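You operate a simulated robot arm through the tools that you are given. There is no shell and no other tool.

Carry out the task below with a simulated two-armed robot. There is one attempt and no reset: what you move stays moved.

Task
Unload the ring setter: the grey pack goes into the open drawer marked rings.
Fine: free the orange bar knob first; shut the drawer, width knob to park, slide pushed in; the other pack stays. Set down upright: what you pick out.

The check looks at the end state, three seconds after you hand in, the way a careful person would. Anything else that was tipped, shoved, dropped, spilled or broken makes it a failure.

Robot
Two 7-joint arms with fingered hands on one trunk that stands fixed in place. Base frame: the origin is at the foot of the trunk, x ahead of it, y to its left, z up; the work surface is at about z = 800. Readings come in mm, rad, newtons and seconds.
The left shoulder is at [46, 125, 1151], the right one opposite. With the tool pointing down near the work surface each hand reaches from about 420 to 840 mm from the base axis, measured 20 degrees to its own side. Payload 4 kg a hand.
Tool frame (each hand has its own): the origin (TCP) lies between the finger pads and is the grasp point; the fingertips stand 29 mm ahead of it; z points along the fingers, y is the line along which they close. The gripper opens to 100 mm. The gripper's body begins 34 mm behind the TCP. The gripper is a hand of 5 fingers: y runs from the thumb to the fingers, the wrist lies at [-15, -105, -177] in the tool frame, and closing takes about 1.5 s.
Orientation is told as [roll, pitch, yaw] about the base's x, y, z axes, in that order, counted from this pose: with the fingers straight down and the wrist toward the robot, the tool's x, y and z point along [0, 1, 0], [1, 0, 0] and [0, 0, -1] of the base frame.

Tools
- The arms move only by the tool arm_command. It takes "left_steps", "right_steps" or both (then of equal length, played together; a hand with none holds still); each is a list of rows, each a list of 6 numbers: the shift along the tool's x, y, z in cm, then the turn, a rotation vector about the tool's x, y, z in rad. In form: [[tx, ty, tz, rx, ry, rz], ...]. A call has 1 to 20 rows; each row is the pose to reach, as a shift and turn from the pose commanded when the call began, along the tool's axes at that moment. "left_grip" and "right_grip" are, for a hand that has rows, the gripper command, from -1 (shut) to 1 (fully open), values between in proportion, set as the call begins (left out, the last holds). A row lasts 0.2 s, in which the tool goes at most 50 mm and 0.15 rad; a call with a longer step from one row to the next is refused whole, and so is a gripper value outside its range. A pose out of reach is approached as far as the arm can. The call stops where the force on the tool passes 90 N (or 10 N more than at its start, if that is more) or the arm is blocked; 0.2 s more then pass. The fingers move at their own pace (about 45 mm/s each) and stop on an object; they squeeze with about 25 N. The grip force told is the motor's: it shows also when the fingers shut on nothing. Time passes only in rows, and 0.2 s behind the last, so rows that repeat a pose let the fingers close. It gives the time, the measured TCP pose, the force on the tool (base axes), the opening and the grip force at its end, in the units of the frame above (readings bear some noise), with the torque about the TCP (base axes, N m) and any sound that the robot's microphone picked up, and new pictures: "views" is both (left out), scene, wrist or none (wrist: the cameras of the hands that moved).
- Cameras (640 x 400 px; columns grow to the right, rows downward): "scene" is now at [147.9, 2.4, 1281.5]; the picture's right is [0.02, -1.00, 0.00], its down [-0.56, -0.01, -0.83] and it looks along [0.83, 0.02, -0.56] (base axes); focal length 214 px, centre (320, 200). "left" rides on the left gripper at [-66, -86, -121] in its tool frame; the picture's right is [-0.76, -0.31, 0.58], its down [0.59, -0.70, 0.40] and it looks along [0.28, 0.64, 0.71] (tool axes); focal length 247 px, centre (320, 200). "right" rides on the right gripper at [66, -86, -121] in its tool frame; the picture's right is [-0.76, 0.31, -0.58], its down [-0.59, -0.70, 0.40] and it looks along [-0.28, 0.64, 0.71] (tool axes); focal length 247 px, centre (320, 200). There is no depth. A picture from a camera that has moved, and an enlarged one, comes with that camera's place and axes in the base frame and with its lens.
- move_column(by): slides the trunk up (or, below 0, down) by that many mm; the arms and the scene camera ride with it, the base frame stays. It gives what a move gives, with no picture.
- curl_fingers(index, middle, ring, little, thumb_bend, thumb_turn, hand): sets how far each is bent, from 0 (flat) to 100 (curled in); at 30 the hand is open as for a grip, at 70 the pads meet at the TCP. One left out holds its place. A second passes; each finger stops where it meets its share of the squeeze, and holds until it gets a number again. A gripper value or a shape takes the hand back. It gives what a move gives, with no picture; readings hold the bend of each and the force on index, middle, ring, little, thumb and palm. thumb_turn goes from beside the hand (0) to across from the fingers (100), as for a grip.
- grasp_type(shape, hand): the hand has 5 fingers and takes this shape, open, in about a second: jaw (thumb against the fingers, like two jaws); tri (thumb and two fingers); tip (a fingertip pinch); poke (one finger out to press); point (the index stretched); flat (the hand flat); cup (the hand cupped); fist (a fist). The gripper value then closes the fingers along that shape, each until it touches; the sizes above hold for jaw. It gives what a move gives, with no picture.
- turn_head(pan, tilt): turns the head with the scene camera to pan (to the left, within 1.396 rad either way) and tilt (down, from -0.506 to 1.204), counted from straight ahead of the robot. It gives what a move gives, and a new picture of the scene camera.
- close_up(camera, box): a new picture of the part [left, top, right, bottom] of that camera's present view, enlarged. It takes no simulated time.
- close_job(): hands the job in; it is judged then, once.

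Nothing tells you positions but the pictures and the camera data. Unless the task says otherwise, let go and move clear before handing in.

The tools are called after "Request:" as a command line: name --argument value ..., lists and objects as JSON in quotes. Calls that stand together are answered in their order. arm_command: Moves the arms, as the interface text tells. Its arguments: {"type":"object","properties":{"left_steps":{"type":"array"},"left_grip":{"type":"number"},"right_steps":{"type":"array"},"right_grip":{"type":"number"},"views":{"type":"string","enum":["both","scene","wrist","none"]}},"required":[]} The other tools are called the same way: move_column (by) slides the trunk up or down; grasp_type (shape, hand) gives the hand a shape; curl_fingers (index, middle, ring, little, thumb_bend, thumb_turn, hand) moves the fingers one by one; turn_head (pan, tilt) turns the head that bears the scene camera; close_up (camera, box) takes an enlarged picture of a part of a camera's view; close_job () hands the job in.

At the start:

```text
time: 0.0
left_eef_pos: [473.9, 279.1, 1282.5]
left_ee_rot: [-0.002, 0.002, 0.004]
left_wrist_force: [0.3, -0.1, 0.2]
left_wrist_torque: [0.02, -0.02, -0.01]
left_opening: 99.9
left_finger_force: 0.0
left_shape: jaw
left_bend: [30.0, 30.0, 30.0, 30.0, 30.0, 98.0]
left_finger forces: [0.0, 0.1, 0.0, 0.1, 0.0, 0.1]
right_eef_pos: [592.2, -242.1, 1221.6]
right_ee_rot: [-0.001, 0.001, 0.001]
right_wrist_force: [0.5, 0.8, 0.3]
right_wrist_torque: [-0.01, -0.01, 0.01]
right_opening: 99.8
right_finger_force: 0.1
right_shape: jaw
right_bend: [30.0, 30.0, 30.0, 30.0, 30.0, 98.0]
right_finger forces: [0.0, 0.1, 0.0, 0.1, 0.0, 0.1]
trunk travel left (down, up): [-350.0, 397.0]
head pan, tilt: [0.019, 0.588]
```

scene: 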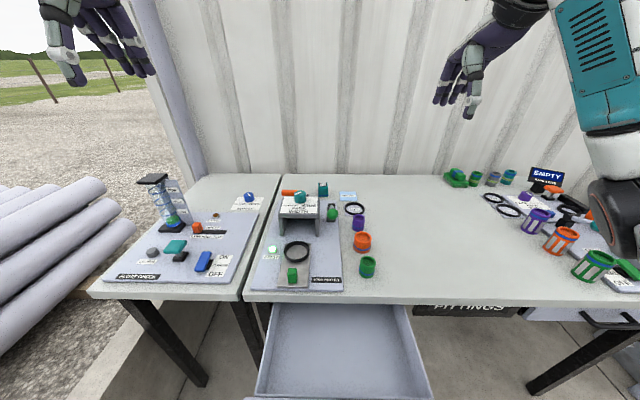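
right: 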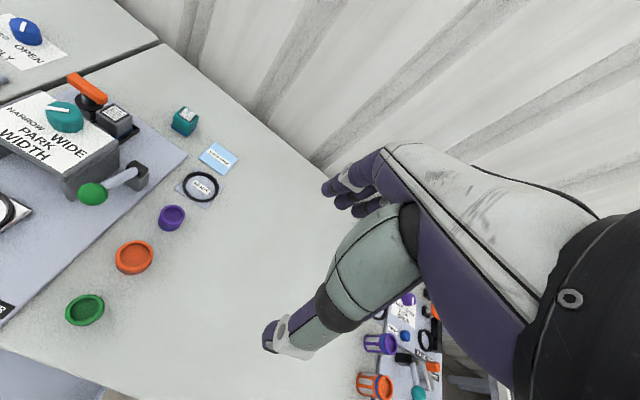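
left: 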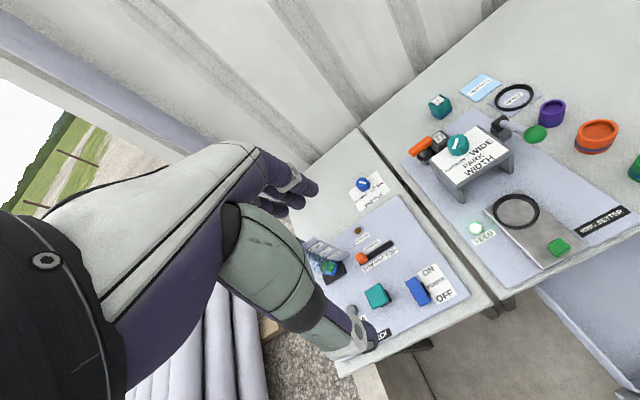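

I see the ring setter in the middle of the table, with an open drawer below its front edge. I'll look closer at its parts before moving anything.

Request:
close_up --camera "scene" --box '[240, 170, 400, 300]'

Request:
close_up --camera "left" --box '[390, 60, 640, 280]'

Request:
close_up --camera "right" --box '[0, 60, 240, 230]'

Request:
close_up --camera "scene" --box '[240, 290, 640, 400]'

Request:
close_up --camera "scene" --box '[430, 160, 640, 300]'

Request:
close_up --camera "scene" --box '[100, 170, 270, 300]'

```text
3.08 times, centred on (320, 235) of scene
camera zoom: at [147.9, 2.4, 1281.5], right [0.02, -1.0, 0.0], down [-0.56, -0.01, -0.83], along [0.83, 0.02, -0.56], focal length 660 px, centre (320, 92)
```

zoom: 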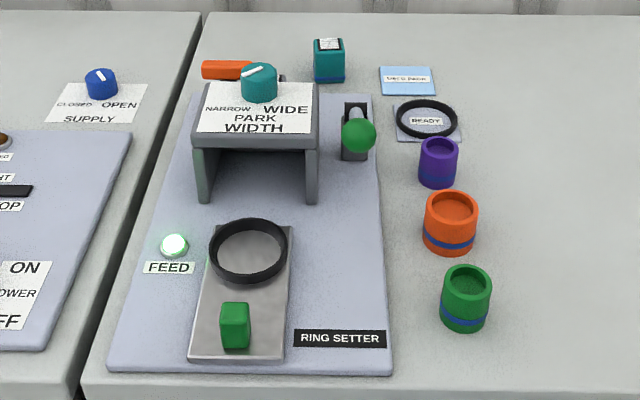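

```text
1.82 times, centred on (515, 170) of left
camera zoom: at [388.9, 213.5, 1401.9], right [-0.31, -0.76, -0.58], down [-0.7, 0.59, -0.4], along [0.64, 0.28, -0.71], focal length 449 px, centre (-34, 254)
```

zoom: 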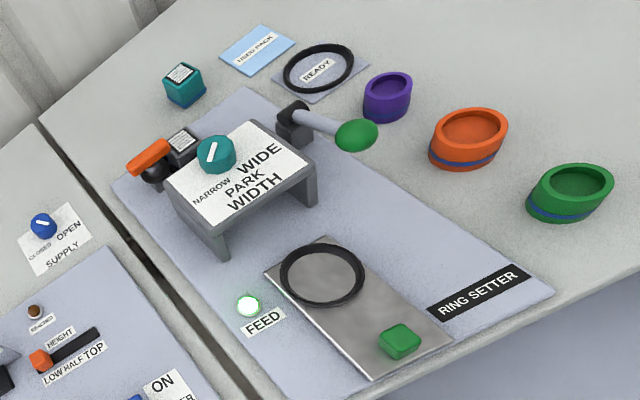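

```text
2.35 times, centred on (120, 145) of right
camera zoom: at [507.8, -176.8, 1342.2], right [0.31, -0.76, 0.58], down [-0.7, -0.59, -0.4], along [0.64, -0.28, -0.71], focal length 581 px, centre (791, 329)
```

zoom: 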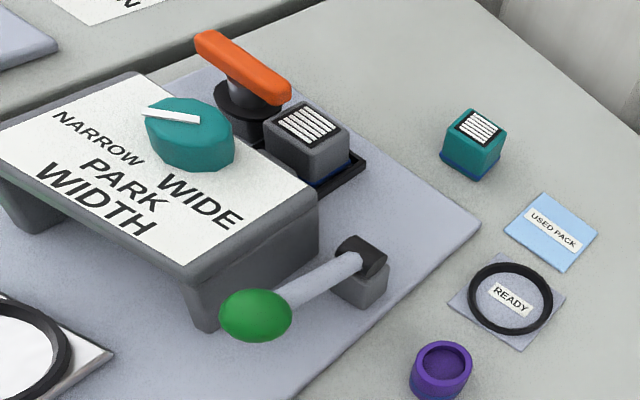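

```text
1.60 times, centred on (440, 345) of scene
camera zoom: at [147.9, 2.4, 1281.5], right [0.02, -1.0, 0.0], down [-0.56, -0.01, -0.83], along [0.83, 0.02, -0.56], focal length 343 px, centre (128, -32)
```

zoom: 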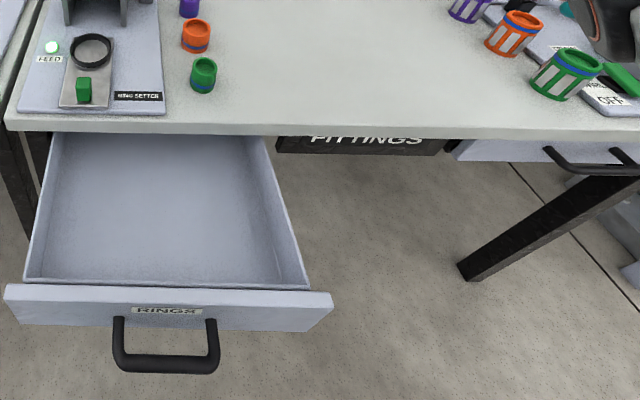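

```text
2.86 times, centred on (535, 230) of scene
camera zoom: at [147.9, 2.4, 1281.5], right [0.02, -1.0, 0.0], down [-0.56, -0.01, -0.83], along [0.83, 0.02, -0.56], focal length 613 px, centre (-294, 114)
```

zoom: 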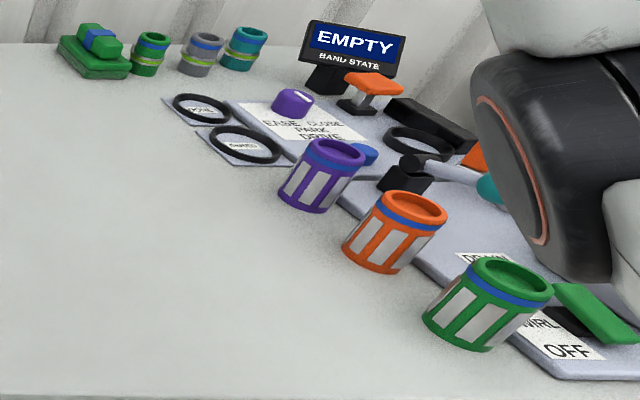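

```text
3.08 times, centred on (185, 235) of scene
camera zoom: at [147.9, 2.4, 1281.5], right [0.02, -1.0, 0.0], down [-0.56, -0.01, -0.83], along [0.83, 0.02, -0.56], focal length 660 px, centre (735, 92)
```

zoom: 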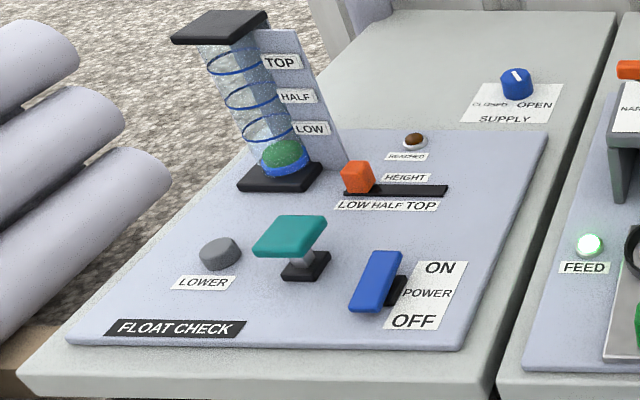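

The grey pack sits behind the bridge, at about (790, 73) with its top near z 868. The orange bar is next to it at about (788, 120, 887), lying along y, and the width knob is at about (704, 72, 931). I'll bring the left hand over for a closer view before touching anything.

Request:
arm_command --left_steps '[[-1.5, 2.2, 2, 0, 0, 0], [-3, 4.4, 4, 0, 0, 0], [-4.6, 6.6, 6, 0, 0, 0], [-6.2, 8.8, 8, 0, 0, 0], [-7.8, 11, 10, 0, 0, 0], [-9.4, 13.2, 12, 0, 0, 0], [-11, 15.4, 14, 0, 0, 0], [-12.6, 17.6, 16, 0, 0, 0], [-14.2, 19.8, 18, 0, 0, 0], [-15.2, 22, 20, 0, 0, 0], [-15.2, 22, 20, 0, 0, 0]]'

Request:
close_up --camera "left" --box '[160, 60, 480, 260]'

Request:
close_up --camera "right" --box '[60, 60, 160, 140]'

```text
time: 2.4
left_eef_pos: [695.1, 128.0, 1082.9]
left_ee_rot: [0.0, 0.0, 0.001]
left_wrist_force: [0.9, 0.5, -0.6]
left_wrist_torque: [0.02, 0.0, 0.0]
left_opening: 99.9
left_finger_force: 0.1
left_shape: jaw
left_bend: [30.0, 30.0, 30.0, 30.0, 30.0, 98.0]
left_finger forces: [0.0, 0.1, 0.1, 0.0, 0.0, 0.0]
right_eef_pos: [592.2, -242.3, 1220.0]
right_ee_rot: [-0.001, 0.002, 0.002]
right_wrist_force: [0.7, 0.0, 0.3]
right_wrist_torque: [0.01, -0.01, -0.01]
right_opening: 100.1
right_finger_force: 0.1
right_shape: jaw
right_bend: [30.0, 30.0, 30.0, 30.0, 30.0, 98.0]
right_finger forces: [0.0, 0.0, 0.0, 0.0, 0.0, 0.1]
trunk travel left (down, up): [-350.0, 397.0]
head pan, tilt: [0.019, 0.588]
camera scene: at [147.7, 2.4, 1281.6], right [0.02, -1.0, 0.0], down [-0.56, -0.01, -0.83], along [0.83, 0.02, -0.56], focal length 214 px, centre (320, 200)
camera left: at [610.0, 62.5, 1202.1], right [-0.31, -0.76, -0.58], down [-0.7, 0.59, -0.4], along [0.64, 0.28, -0.71], focal length 247 px, centre (320, 200)
```

scene: 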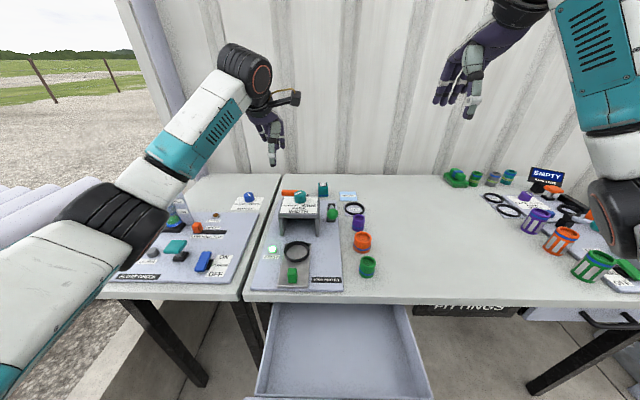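
left: 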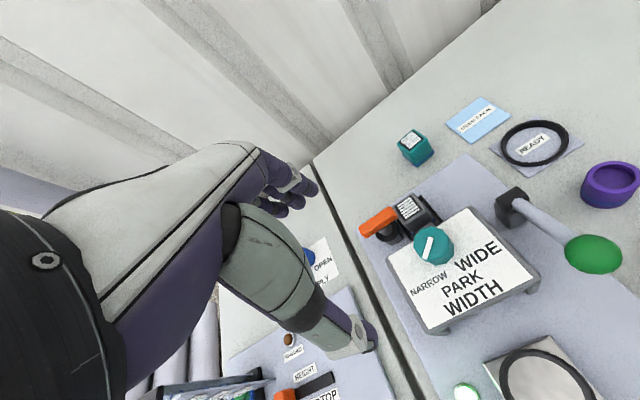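

```text
2.00 times, centred on (320, 160) of left
camera zoom: at [610.0, 62.5, 1202.1], right [-0.31, -0.76, -0.58], down [-0.7, 0.59, -0.4], along [0.64, 0.28, -0.71], focal length 494 px, centre (320, 280)
```

zoom: 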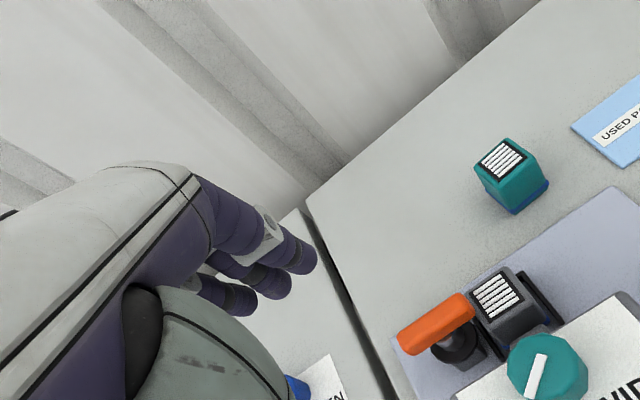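

```text
5.00 times, centred on (110, 100) of right
camera zoom: at [507.6, -176.8, 1342.3], right [0.31, -0.76, 0.58], down [-0.7, -0.59, -0.4], along [0.64, -0.28, -0.71], focal length 1235 px, centre (1370, 700)
```

zoom: 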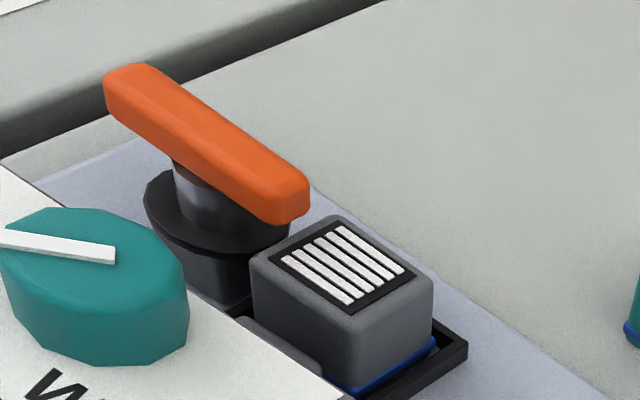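

I'll zoom further on the orange bar and the pack from the new viewpoint.

Request:
close_up --camera "left" --box '[350, 180, 460, 260]'

Request:
close_up --camera "left" --box '[380, 180, 600, 340]'

Request:
close_up --camera "scene" --box '[270, 170, 350, 230]'

```text
5.00 times, centred on (405, 220) of left
camera zoom: at [610.0, 62.5, 1202.1], right [-0.31, -0.76, -0.58], down [-0.7, 0.59, -0.4], along [0.64, 0.28, -0.71], focal length 1235 px, centre (-105, 100)
```

zoom: 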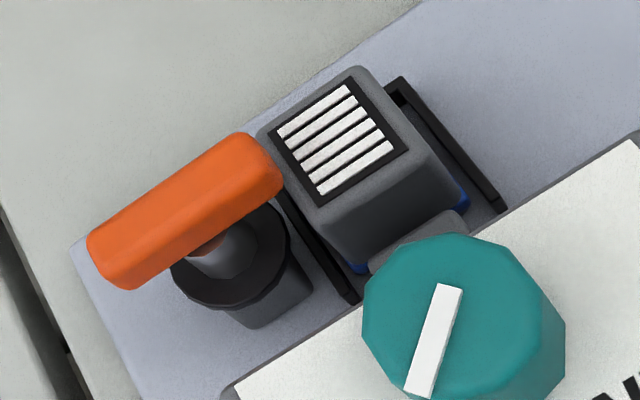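

```text
2.50 times, centred on (490, 260) of left
camera zoom: at [610.0, 62.5, 1202.1], right [-0.31, -0.76, -0.58], down [-0.7, 0.59, -0.4], along [0.64, 0.28, -0.71], focal length 617 px, centre (-105, 50)
```

zoom: 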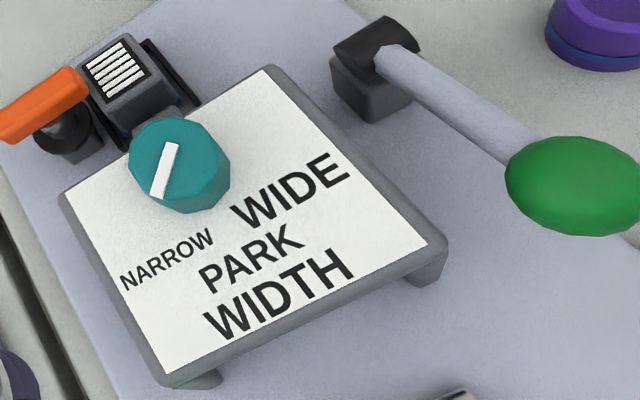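

```text
6.67 times, centred on (310, 200) of scene
camera zoom: at [147.7, 2.4, 1281.6], right [0.02, -1.0, 0.0], down [-0.56, -0.01, -0.83], along [0.83, 0.02, -0.56], focal length 1430 px, centre (387, 200)
```

zoom: 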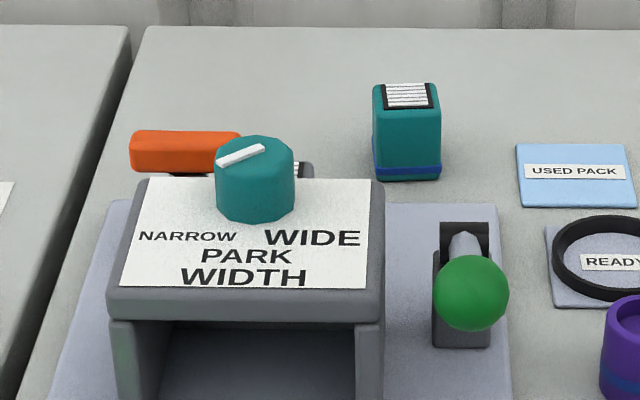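

The width pointer is at NARROW, and PARK lies about 52° counter-clockwise from there. The right-hand machine seems to have a similar orange knob, so I'll check it for hints, and look at the drawer too.

Request:
close_up --camera "scene" --box '[510, 165, 600, 225]'

Request:
turn_head --pan -0.1 --tilt 1.1

```text
6.67 times, centred on (555, 195) of scene
camera zoom: at [147.7, 2.4, 1281.6], right [0.02, -1.0, 0.0], down [-0.56, -0.01, -0.83], along [0.83, 0.02, -0.56], focal length 1430 px, centre (-1247, 233)
```

zoom: 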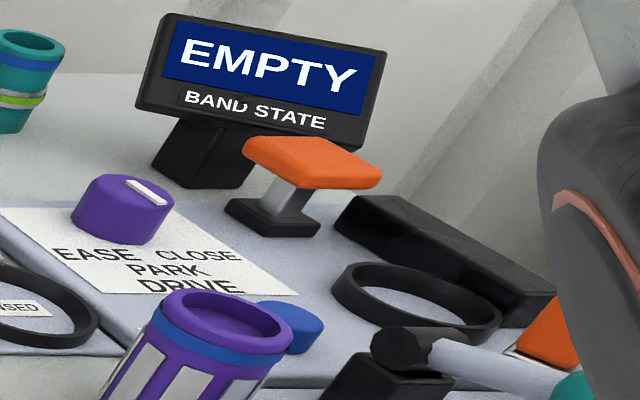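

```text
time: 3.3
left_eef_pos: [693.7, 129.7, 1083.1]
left_ee_rot: [0.0, 0.001, 0.002]
left_wrist_force: [0.5, -0.2, 0.1]
left_wrist_torque: [0.01, -0.02, 0.03]
left_opening: 99.7
left_finger_force: 0.1
left_shape: jaw
left_bend: [30.0, 30.0, 30.0, 30.0, 30.0, 98.0]
left_finger forces: [0.0, 0.0, 0.0, 0.0, 0.0, 0.1]
right_eef_pos: [593.7, -242.3, 1220.9]
right_ee_rot: [-0.001, 0.001, 0.001]
right_wrist_force: [0.5, 0.8, 1.2]
right_wrist_torque: [-0.01, 0.02, 0.03]
right_opening: 100.0
right_finger_force: 0.1
right_shape: jaw
right_bend: [30.0, 30.0, 30.0, 30.0, 30.0, 98.0]
right_finger forces: [0.0, 0.0, 0.0, 0.2, 0.1, 0.1]
trunk travel left (down, up): [-350.0, 397.0]
head pan, tilt: [-0.099, 1.1]
camera scene: at [122.1, -5.8, 1241.8], right [-0.1, -1.0, 0.0], down [-0.89, 0.09, -0.45], along [0.45, -0.04, -0.89], focal length 214 px, centre (320, 200)
```

scene: 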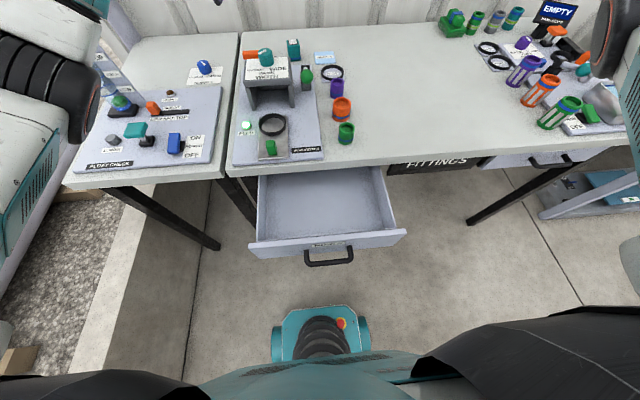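

Request:
close_up --camera "scene" --box '[230, 140, 430, 265]'

```text
3.20 times, centred on (330, 202) of scene
camera zoom: at [122.1, -5.8, 1241.8], right [-0.1, -1.0, 0.0], down [-0.89, 0.09, -0.45], along [0.45, -0.04, -0.89], focal length 686 px, centre (288, 192)
```

zoom: 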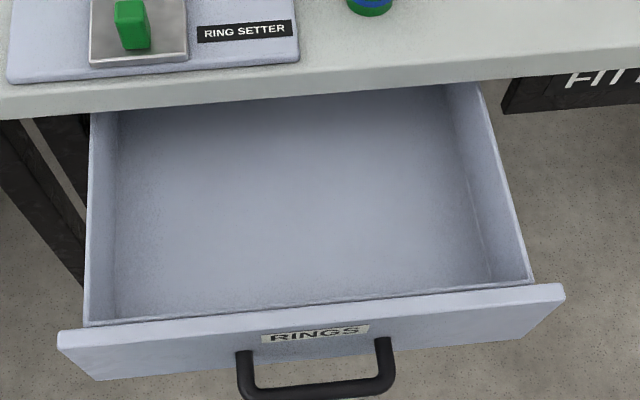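

The drawer front is at x≈273, its rim at about z 745 and its floor at about z 676. I'll turn the head back toward the setter and move the left hand above the orange bar with the jaw part-open.

Request:
turn_head --pan 0.1 --tilt 0.5

Request:
arm_command --left_steps '[[-0.3, 2.0, 2, 0, 0, 0], [-0.6, 4, 4, 0, 0, 0], [-0.9, 6, 6, 0, 0, 0], [-1.2, 8, 8, 0, 0, 0], [-1.2, 9.5, 9.5, 0, 0, 0], [-1.2, 9.5, 9.5, 0, 0, 0]]' --left_grip 0.2

Request:
close_up --camera "scene" --box '[240, 100, 400, 220]'

Request:
close_up --camera "right" --box '[0, 20, 240, 170]'

```text
time: 4.3
left_eef_pos: [694.2, 127.4, 1081.9]
left_ee_rot: [0.002, 0.001, 0.003]
left_wrist_force: [-0.7, 0.3, -0.4]
left_wrist_torque: [0.03, 0.0, -0.01]
left_opening: 99.5
left_finger_force: 0.1
left_shape: jaw
left_bend: [30.0, 30.0, 30.0, 30.0, 30.0, 98.0]
left_finger forces: [0.0, 0.1, 0.1, 0.0, 0.0, 0.0]
right_eef_pos: [592.6, -241.9, 1221.4]
right_ee_rot: [0.0, 0.0, 0.003]
right_wrist_force: [0.5, -0.6, -0.9]
right_wrist_torque: [0.0, 0.0, -0.02]
right_opening: 100.1
right_finger_force: 0.1
right_shape: jaw
right_bend: [30.0, 30.0, 30.0, 30.0, 30.0, 98.0]
right_finger forces: [0.0, 0.0, 0.0, 0.0, 0.0, 0.0]
trunk travel left (down, up): [-350.0, 397.0]
head pan, tilt: [0.099, 0.499]
camera scene: at [149.7, 9.5, 1289.4], right [0.1, -0.99, 0.0], down [-0.48, -0.05, -0.88], along [0.87, 0.09, -0.48], focal length 214 px, centre (320, 200)
```

scene: 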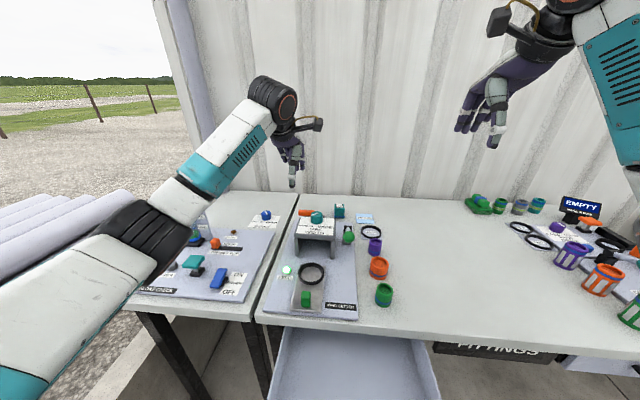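

```text
time: 5.7
left_eef_pos: [789.0, 117.1, 986.8]
left_ee_rot: [0.0, 0.0, 0.001]
left_wrist_force: [0.1, -0.5, -0.4]
left_wrist_torque: [-0.01, -0.04, 0.01]
left_opening: 60.2
left_finger_force: 0.1
left_shape: jaw
left_bend: [40.0, 39.0, 73.0, 44.0, 30.0, 100.0]
left_finger forces: [0.0, 0.0, 0.0, 0.1, 0.0, 0.0]
right_eef_pos: [591.8, -241.8, 1221.3]
right_ee_rot: [-0.002, -0.001, 0.003]
right_wrist_force: [0.0, 0.0, 0.3]
right_wrist_torque: [0.02, 0.0, -0.02]
right_opening: 99.7
right_finger_force: 0.0
right_shape: jaw
right_bend: [30.0, 30.0, 30.0, 30.0, 30.0, 98.0]
right_finger forces: [0.1, 0.0, 0.1, 0.0, 0.0, 0.1]
trunk travel left (down, up): [-350.0, 397.0]
head pan, tilt: [0.099, 0.499]
camera scene: at [149.7, 9.6, 1289.5], right [0.1, -0.99, 0.0], down [-0.48, -0.05, -0.88], along [0.87, 0.09, -0.48], focal length 214 px, centre (320, 200)
camera left: at [704.0, 50.7, 1106.7], right [-0.31, -0.76, -0.58], down [-0.7, 0.59, -0.4], along [0.64, 0.28, -0.71], focal length 247 px, centre (320, 200)
```

scene: 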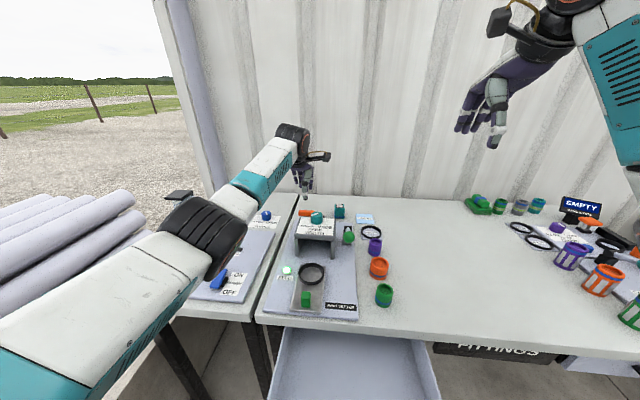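
left: 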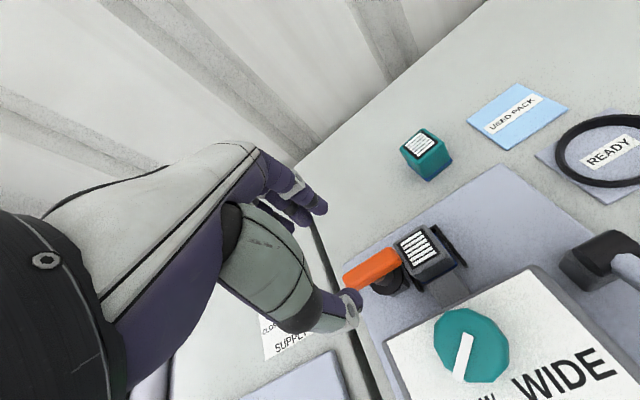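

```text
3.33 times, centred on (320, 160) of scene
camera zoom: at [149.7, 9.6, 1289.5], right [0.1, -0.99, 0.0], down [-0.48, -0.05, -0.88], along [0.87, 0.09, -0.48], focal length 715 px, centre (320, 333)
```

zoom: 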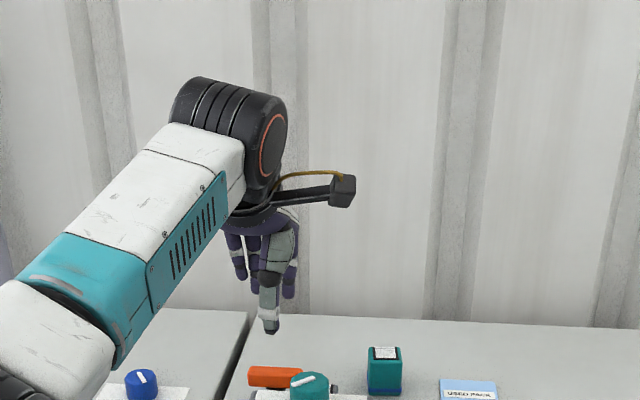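

```text
2.67 times, centred on (120, 95) of right
camera zoom: at [507.8, -176.8, 1342.2], right [0.31, -0.76, 0.58], down [-0.7, -0.59, -0.4], along [0.64, -0.28, -0.71], focal length 659 px, centre (853, 480)
```

zoom: 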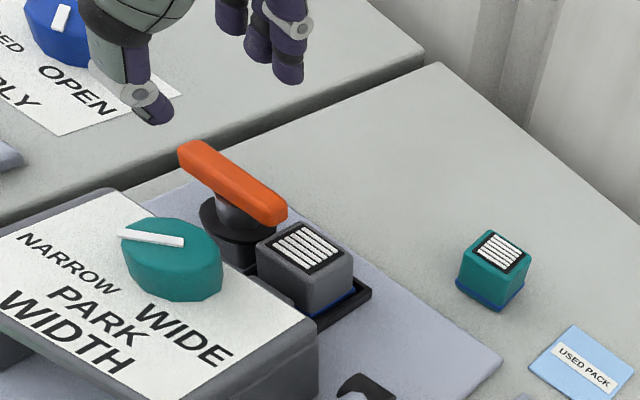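

The hand is above the bar. The ring finger reports an odd bend of 73, so I'll look at the fingers before going down.

Request:
close_up --camera "right" --box '[0, 0, 140, 88]'

Request:
close_up --camera "scene" --box '[270, 140, 350, 210]'

Request:
close_up --camera "left" --box '[220, 150, 400, 330]'

```text
4.55 times, centred on (70, 44) of right
camera zoom: at [507.8, -176.8, 1342.2], right [0.31, -0.76, 0.58], down [-0.7, -0.59, -0.4], along [0.64, -0.28, -0.71], focal length 1123 px, centre (1456, 909)
```

zoom: 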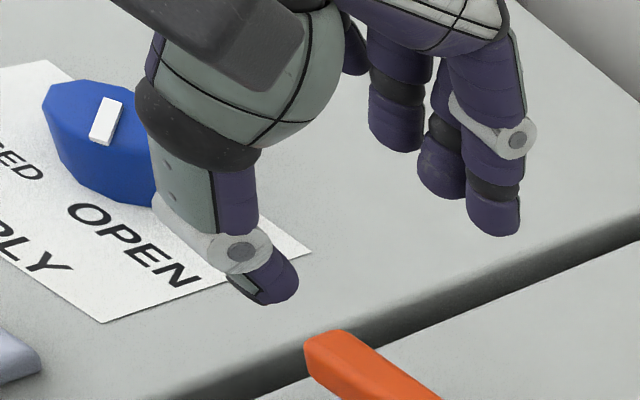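

```text
5.71 times, centred on (310, 175) of scene
camera zoom: at [149.7, 9.6, 1289.5], right [0.1, -0.99, 0.0], down [-0.48, -0.05, -0.88], along [0.87, 0.09, -0.48], focal length 1226 px, centre (377, 343)
```

zoom: 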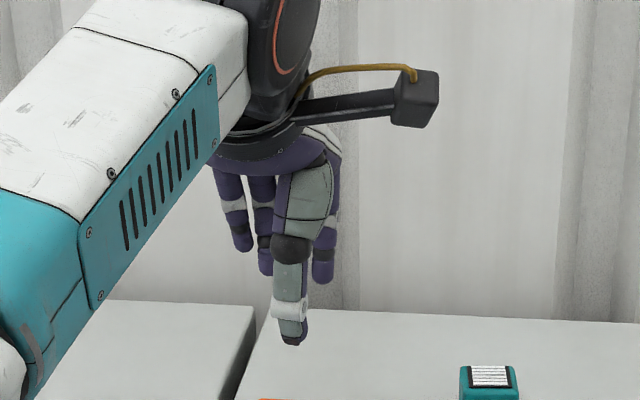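

```text
2.22 times, centred on (310, 240) of left
camera zoom: at [704.0, 50.7, 1106.7], right [-0.31, -0.76, -0.58], down [-0.7, 0.59, -0.4], along [0.64, 0.28, -0.71], focal length 549 px, centre (342, 111)
```

zoom: 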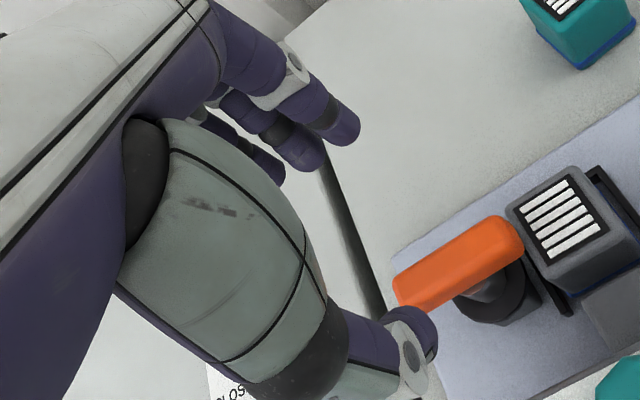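

Index and middle straddle the TCP and the thumb opposes them from the robot side, so the grip is fine. I'll lower onto the bar so the tips reach about z 872, and check there is clearance to the bridge before closing.

Request:
arm_command --left_steps '[[0, 0, 2, 0, 0, 0], [0, 0, 4, 0, 0, 0], [0, 0, 5.5, 0, 0, 0], [0, 0, 7, 0, 0, 0], [0, 0, 7.8, 0, 0, 0], [0, 0, 8.5, 0, 0, 0], [0, 0, 8.5, 0, 0, 0]]'

Request:
close_up --camera "right" --box '[30, 30, 190, 130]'

Request:
close_up --camera "scene" --box '[270, 150, 350, 220]'

```text
time: 7.3
left_eef_pos: [788.8, 115.8, 901.7]
left_ee_rot: [0.0, 0.001, 0.0]
left_wrist_force: [3.3, 0.4, 1.0]
left_wrist_torque: [-0.03, 0.06, -0.03]
left_opening: 59.9
left_finger_force: 0.1
left_shape: jaw
left_bend: [40.0, 39.0, 73.0, 44.0, 34.0, 100.0]
left_finger forces: [0.0, 0.0, 0.1, 0.1, 3.5, 0.0]
right_eef_pos: [593.4, -241.8, 1220.8]
right_ee_rot: [-0.001, -0.003, 0.002]
right_wrist_force: [0.0, -0.1, -0.6]
right_wrist_torque: [0.01, -0.03, 0.02]
right_opening: 99.6
right_finger_force: 0.1
right_shape: jaw
right_bend: [30.0, 30.0, 30.0, 30.0, 30.0, 98.0]
right_finger forces: [0.0, 0.0, 0.0, 0.1, 0.1, 0.0]
trunk travel left (down, up): [-350.0, 397.0]
head pan, tilt: [0.099, 0.499]
camera scene: at [150.1, 9.5, 1289.4], right [0.1, -0.99, 0.0], down [-0.48, -0.05, -0.88], along [0.87, 0.09, -0.48], focal length 214 px, centre (320, 200)
camera left: at [704.4, 49.6, 1021.6], right [-0.31, -0.76, -0.58], down [-0.7, 0.59, -0.4], along [0.64, 0.28, -0.71], focal length 247 px, centre (320, 200)
```

scene: 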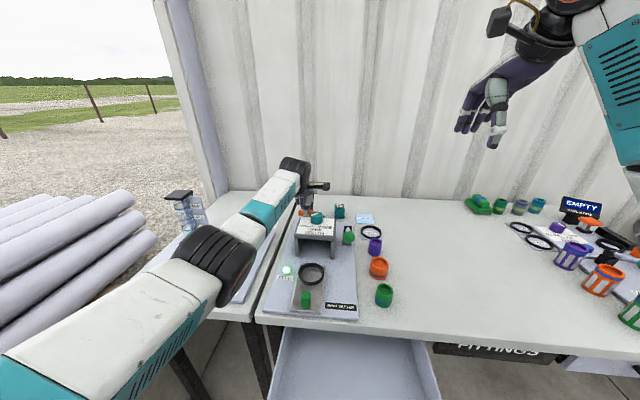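
left: 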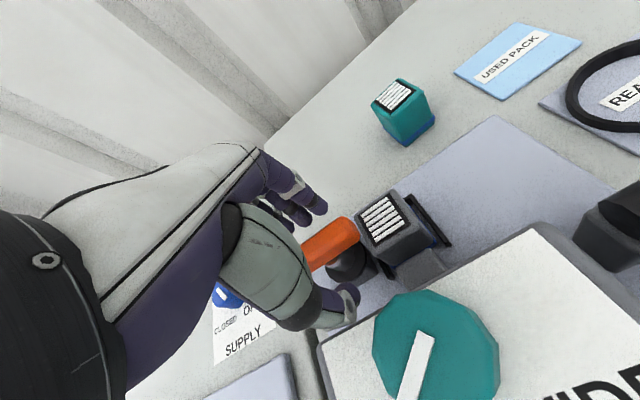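

```text
4.00 times, centred on (110, 80) of right
camera zoom: at [508.3, -177.0, 1342.0], right [0.31, -0.76, 0.58], down [-0.7, -0.59, -0.4], along [0.64, -0.28, -0.71], focal length 988 px, centre (1160, 680)
```

zoom: 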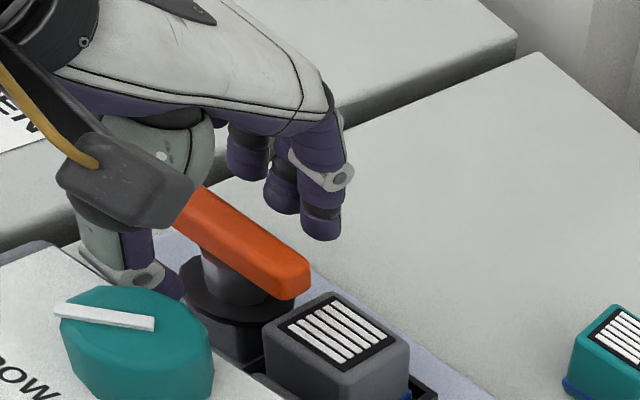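

```text
5.71 times, centred on (310, 185) of scene
camera zoom: at [150.1, 9.5, 1289.4], right [0.1, -0.99, 0.0], down [-0.48, -0.05, -0.88], along [0.87, 0.09, -0.48], focal length 1226 px, centre (377, 286)
```

zoom: 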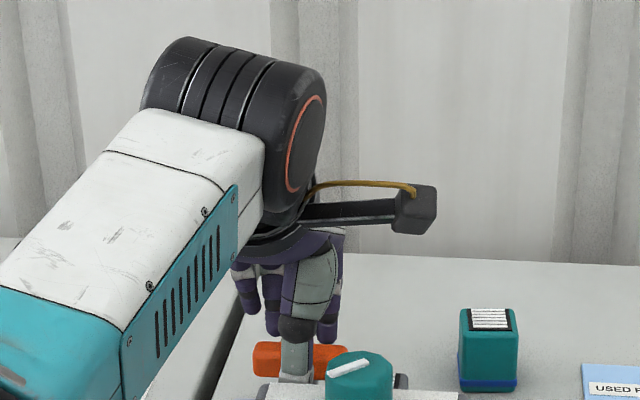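

The thumb lightly touches the bridge's rear edge (about 3 N). I'll shift 6 mm away from the bridge and close on the bar.

Request:
arm_command --left_steps '[[0, 0.6, 0, 0, 0, 0], [0, 0.6, 0, 0, 0, 0]]' --views "none"

Request:
arm_command --left_steps '[[0, 0, 0, 0, 0, 0], [0, 0, 0, 0, 0, 0], [0, 0, 0, 0, 0, 0], [0, 0, 0, 0, 0, 0], [0, 0, 0, 0, 0, 0], [0, 0, 0, 0, 0, 0], [0, 0, 0, 0, 0, 0]]' --left_grip -1 --views "wrist"

Request:
close_up --camera "right" --box '[30, 30, 190, 130]'

```text
time: 7.9
left_eef_pos: [794.5, 115.3, 901.1]
left_ee_rot: [-0.001, 0.002, 0.003]
left_wrist_force: [-0.8, -0.5, -0.5]
left_wrist_torque: [0.02, 0.01, 0.0]
left_opening: 60.0
left_finger_force: 0.1
left_shape: jaw
left_bend: [40.0, 39.0, 73.0, 44.0, 31.0, 100.0]
left_finger forces: [0.1, 0.1, 0.0, 0.0, 0.0, 0.0]
right_eef_pos: [593.8, -241.0, 1221.1]
right_ee_rot: [0.001, 0.0, 0.0]
right_wrist_force: [1.0, -0.5, -1.2]
right_wrist_torque: [-0.03, -0.03, -0.05]
right_opening: 99.8
right_finger_force: 0.0
right_shape: jaw
right_bend: [30.0, 30.0, 30.0, 30.0, 30.0, 98.0]
right_finger forces: [0.1, 0.0, 0.0, 0.0, 0.0, 0.0]
trunk travel left (down, up): [-350.0, 397.0]
head pan, tilt: [0.099, 0.499]
```

```text
time: 9.5
left_eef_pos: [794.0, 116.0, 902.0]
left_ee_rot: [0.001, 0.002, 0.001]
left_wrist_force: [-1.7, 0.0, -1.1]
left_wrist_torque: [0.01, 0.01, -0.09]
left_opening: 12.9
left_finger_force: 25.3
left_shape: jaw
left_bend: [64.0, 61.0, 73.0, 68.0, 72.0, 100.0]
left_finger forces: [11.5, 6.7, 2.9, 0.0, 22.2, 0.0]
right_eef_pos: [590.9, -241.7, 1222.2]
right_ee_rot: [0.0, 0.0, 0.002]
right_wrist_force: [-0.1, -1.0, -0.7]
right_wrist_torque: [-0.02, 0.03, -0.01]
right_opening: 99.8
right_finger_force: 0.1
right_shape: jaw
right_bend: [30.0, 30.0, 30.0, 30.0, 30.0, 98.0]
right_finger forces: [0.0, 0.0, 0.0, 0.0, 0.0, 0.0]
trunk travel left (down, up): [-350.0, 397.0]
head pan, tilt: [0.099, 0.499]
camera left: at [709.8, 50.0, 1021.6], right [-0.31, -0.76, -0.58], down [-0.7, 0.59, -0.4], along [0.64, 0.28, -0.71], focal length 247 px, centre (320, 200)
```

left: 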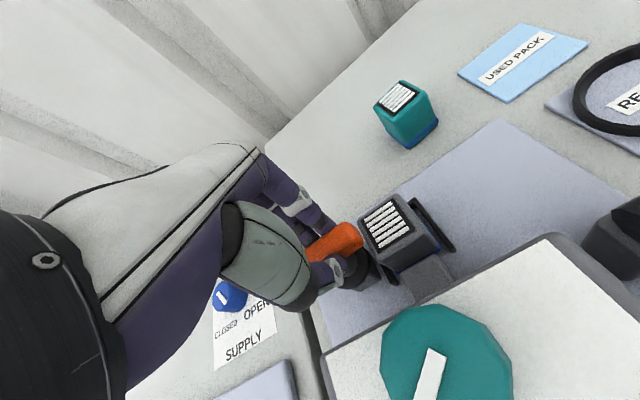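

```text
4.00 times, centred on (110, 80) of right
camera zoom: at [507.9, -177.0, 1342.1], right [0.31, -0.76, 0.58], down [-0.7, -0.59, -0.4], along [0.64, -0.28, -0.71], focal length 988 px, centre (1160, 680)
```

zoom: 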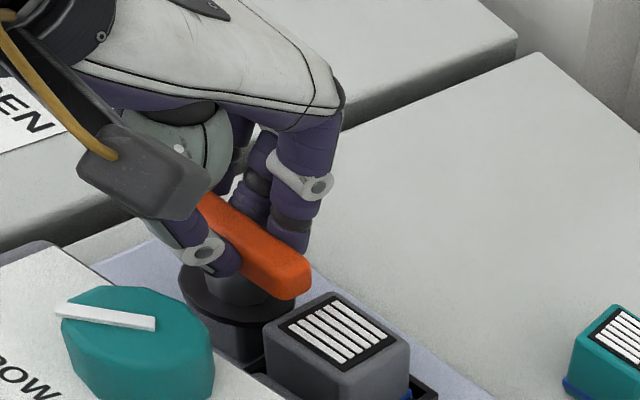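

The bar is gripped at 12.9 mm opening. I'll try a small clockwise turn, bringing the wrist toward the left, and watch the torque.

Request:
arm_command --left_steps '[[0, 0, 0, 0, 0, 0.1], [0, 0, 0, 0, 0, 0.2], [0, 0, 0, 0, 0, 0.3], [0, 0, 0, 0, 0, 0.3]]' --views "wrist"

Request:
close_up --camera "right" --box '[30, 30, 190, 130]'

```text
time: 10.5
left_eef_pos: [794.8, 117.8, 901.6]
left_ee_rot: [0.001, 0.001, -0.299]
left_wrist_force: [-4.0, 4.7, -0.4]
left_wrist_torque: [0.06, 0.08, 0.01]
left_opening: 12.8
left_finger_force: 25.0
left_shape: jaw
left_bend: [64.0, 62.0, 72.0, 68.0, 72.0, 100.0]
left_finger forces: [14.1, 4.9, 2.2, 0.1, 24.6, 0.0]
right_eef_pos: [592.4, -241.7, 1221.5]
right_ee_rot: [0.0, 0.0, 0.001]
right_wrist_force: [-0.6, -0.7, 0.4]
right_wrist_torque: [0.04, 0.0, 0.02]
right_opening: 99.8
right_finger_force: 0.1
right_shape: jaw
right_bend: [30.0, 30.0, 30.0, 30.0, 30.0, 98.0]
right_finger forces: [0.0, 0.0, 0.0, 0.0, 0.0, 0.1]
trunk travel left (down, up): [-350.0, 397.0]
head pan, tilt: [0.099, 0.499]
camera left: at [694.2, 79.2, 1021.6], right [-0.52, -0.63, -0.58], down [-0.5, 0.77, -0.4], along [0.7, 0.08, -0.71], focal length 247 px, centre (320, 200)
```

left: 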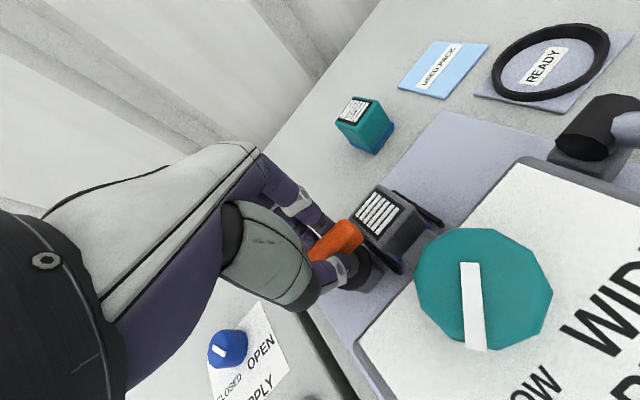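

```text
4.00 times, centred on (110, 80) of right
camera zoom: at [507.6, -176.3, 1342.3], right [0.31, -0.76, 0.58], down [-0.7, -0.59, -0.4], along [0.64, -0.28, -0.71], focal length 988 px, centre (1160, 680)
```

zoom: 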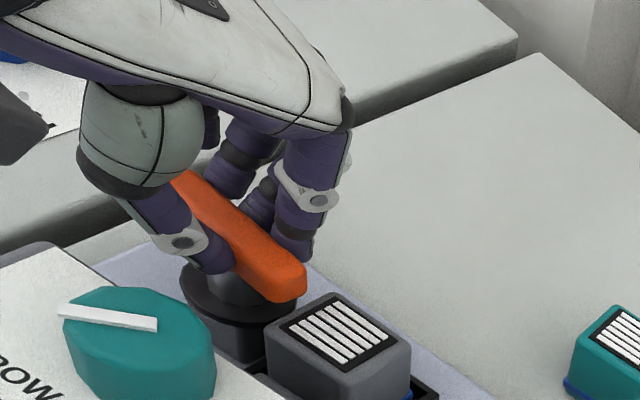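

The bar follows with almost no resistance. I'll continue to about 90°, easing toward the pivot to cut the side force.

Request:
arm_command --left_steps '[[0.03, -0.1, 0, 0, 0, 0.13], [0.06, -0.2, 0, 0, 0, 0.26], [0.1, -0.3, 0, 0, 0, 0.39], [0.1, -0.3, 0, 0, 0, 0.52], [0.1, -0.3, 0, 0, 0, 0.65], [0.1, -0.3, 0, 0, 0, 0.65]]' --views "wrist"

Request:
close_up --camera "right" --box '[30, 30, 190, 130]'

```text
time: 11.9
left_eef_pos: [751.0, 112.8, 901.0]
left_ee_rot: [-0.004, 0.002, -0.954]
left_wrist_force: [-4.8, -8.5, -0.2]
left_wrist_torque: [-0.15, 0.08, -0.25]
left_opening: 4.7
left_finger_force: 24.6
left_shape: jaw
left_bend: [72.0, 61.0, 75.0, 71.0, 79.0, 100.0]
left_finger forces: [0.0, 0.0, 7.1, 0.1, 0.0, 0.1]
left hand out of reach, approached as far as the arm can: row 2, 3, 4, 5, 6
right_eef_pos: [592.1, -242.7, 1221.3]
right_ee_rot: [-0.002, -0.001, 0.001]
right_wrist_force: [0.8, -0.1, 0.9]
right_wrist_torque: [0.0, -0.01, -0.02]
right_opening: 99.7
right_finger_force: 0.2
right_shape: jaw
right_bend: [30.0, 30.0, 30.0, 30.0, 30.0, 98.0]
right_finger forces: [0.0, 0.0, 0.0, 0.1, 0.0, 0.0]
trunk travel left (down, up): [-350.0, 397.0]
head pan, tilt: [0.099, 0.499]
camera left: at [649.1, 143.6, 1021.3], right [-0.8, -0.19, -0.57], down [0.07, 0.91, -0.4], along [0.6, -0.36, -0.72], focal length 247 px, centre (320, 200)
```

left: 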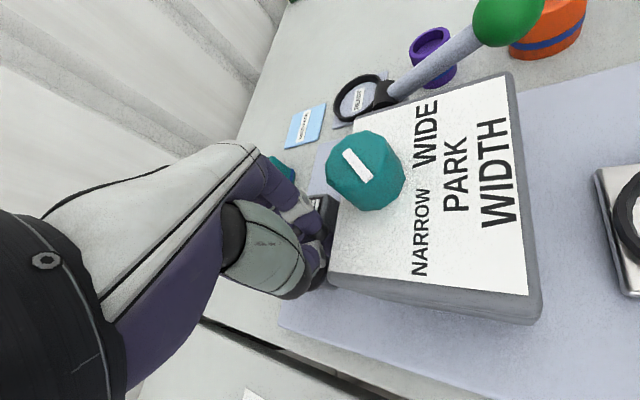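

```text
4.00 times, centred on (110, 80) of right
camera zoom: at [507.0, -177.7, 1342.2], right [0.31, -0.76, 0.58], down [-0.7, -0.59, -0.4], along [0.64, -0.28, -0.71], focal length 988 px, centre (1160, 680)
```

zoom: 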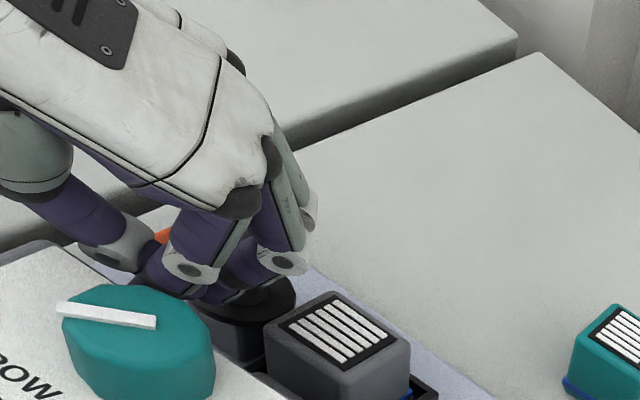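

The left wrist ran out of reach partway, the hand was pulled back toward the bridge and it slipped off the bar. I'll lift straight up carefully and look at what changed.

Request:
arm_command --left_steps '[[0, 0, -1.5, 0, 0, 0], [0, 0, -3, 0, 0, 0], [0, 0, -5, 0, 0, 0], [0, 0, -7.5, 0, 0, 0], [0, 0, -10, 0, 0, 0]]'

Request:
close_up --camera "right" --box '[0, 30, 190, 150]'

```text
time: 13.1
left_eef_pos: [752.9, 114.6, 1002.8]
left_ee_rot: [-0.001, 0.001, -0.948]
left_wrist_force: [0.3, 0.4, -0.1]
left_wrist_torque: [0.01, 0.01, 0.02]
left_opening: 4.5
left_finger_force: 25.6
left_shape: jaw
left_bend: [72.0, 61.0, 71.0, 71.0, 79.0, 100.0]
left_finger forces: [0.0, 0.0, 0.1, 0.0, 0.0, 0.0]
right_eef_pos: [592.8, -241.6, 1221.5]
right_ee_rot: [0.0, 0.001, 0.002]
right_wrist_force: [-0.3, -0.6, -0.7]
right_wrist_torque: [0.0, 0.0, -0.02]
right_opening: 99.9
right_finger_force: 0.1
right_shape: jaw
right_bend: [30.0, 30.0, 30.0, 30.0, 30.0, 98.0]
right_finger forces: [0.0, 0.0, 0.1, 0.0, 0.1, 0.0]
trunk travel left (down, up): [-350.0, 397.0]
head pan, tilt: [0.099, 0.499]
camera scene: at [149.4, 9.5, 1289.6], right [0.1, -0.99, 0.0], down [-0.48, -0.05, -0.88], along [0.87, 0.09, -0.48], focal length 214 px, centre (320, 200)
camera left: at [649.8, 145.0, 1122.5], right [-0.79, -0.19, -0.58], down [0.07, 0.91, -0.4], along [0.6, -0.36, -0.71], focal length 247 px, centre (320, 200)
```

scene: 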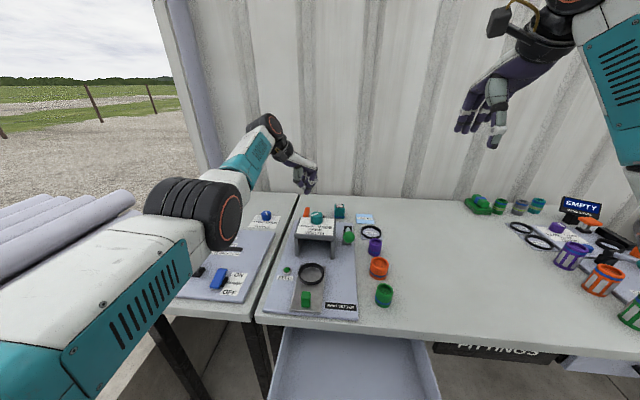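
left: 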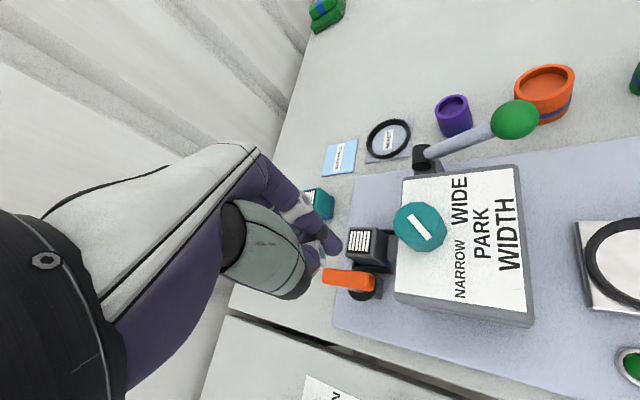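

```text
3.33 times, centred on (95, 90) of right
camera zoom: at [507.5, -177.0, 1342.3], right [0.31, -0.76, 0.58], down [-0.7, -0.59, -0.4], along [0.64, -0.28, -0.71], focal length 823 px, centre (1070, 567)
```

zoom: 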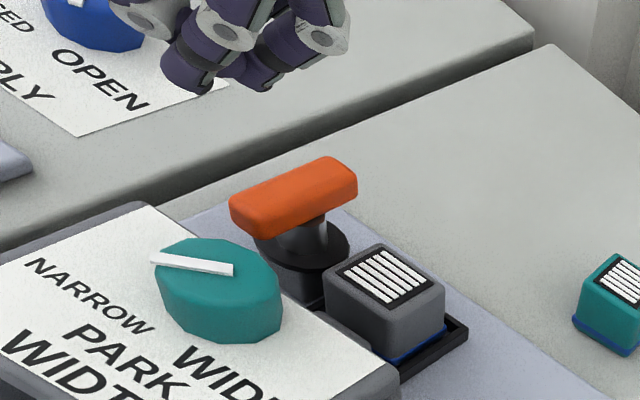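

The bar has now swung to lie roughly along x, and the FEED lamp has gone out. I'll check its exact angle.

Request:
close_up --camera "left" --box '[300, 190, 540, 340]'

Request:
close_up --camera "scene" --box '[265, 190, 365, 320]'

```text
2.67 times, centred on (420, 265) of left
camera zoom: at [649.8, 145.0, 1122.5], right [-0.79, -0.19, -0.58], down [0.07, 0.91, -0.4], along [0.6, -0.36, -0.71], focal length 659 px, centre (53, 27)
```

zoom: 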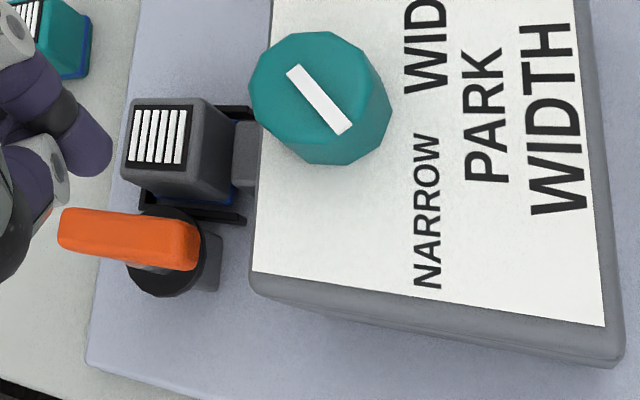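

```text
3.08 times, centred on (315, 255) of scene
camera zoom: at [149.4, 9.5, 1289.6], right [0.1, -0.99, 0.0], down [-0.48, -0.05, -0.88], along [0.87, 0.09, -0.48], focal length 660 px, centre (335, 31)
```

zoom: 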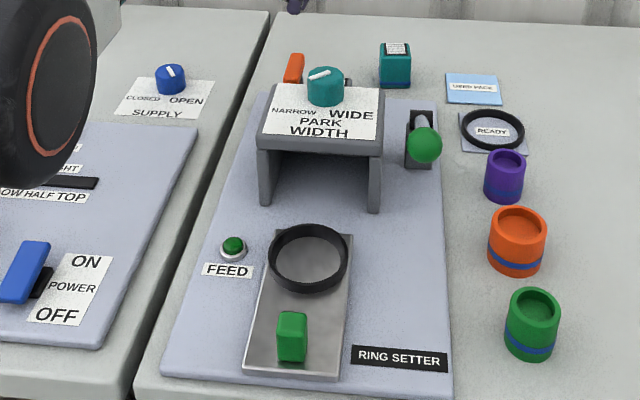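

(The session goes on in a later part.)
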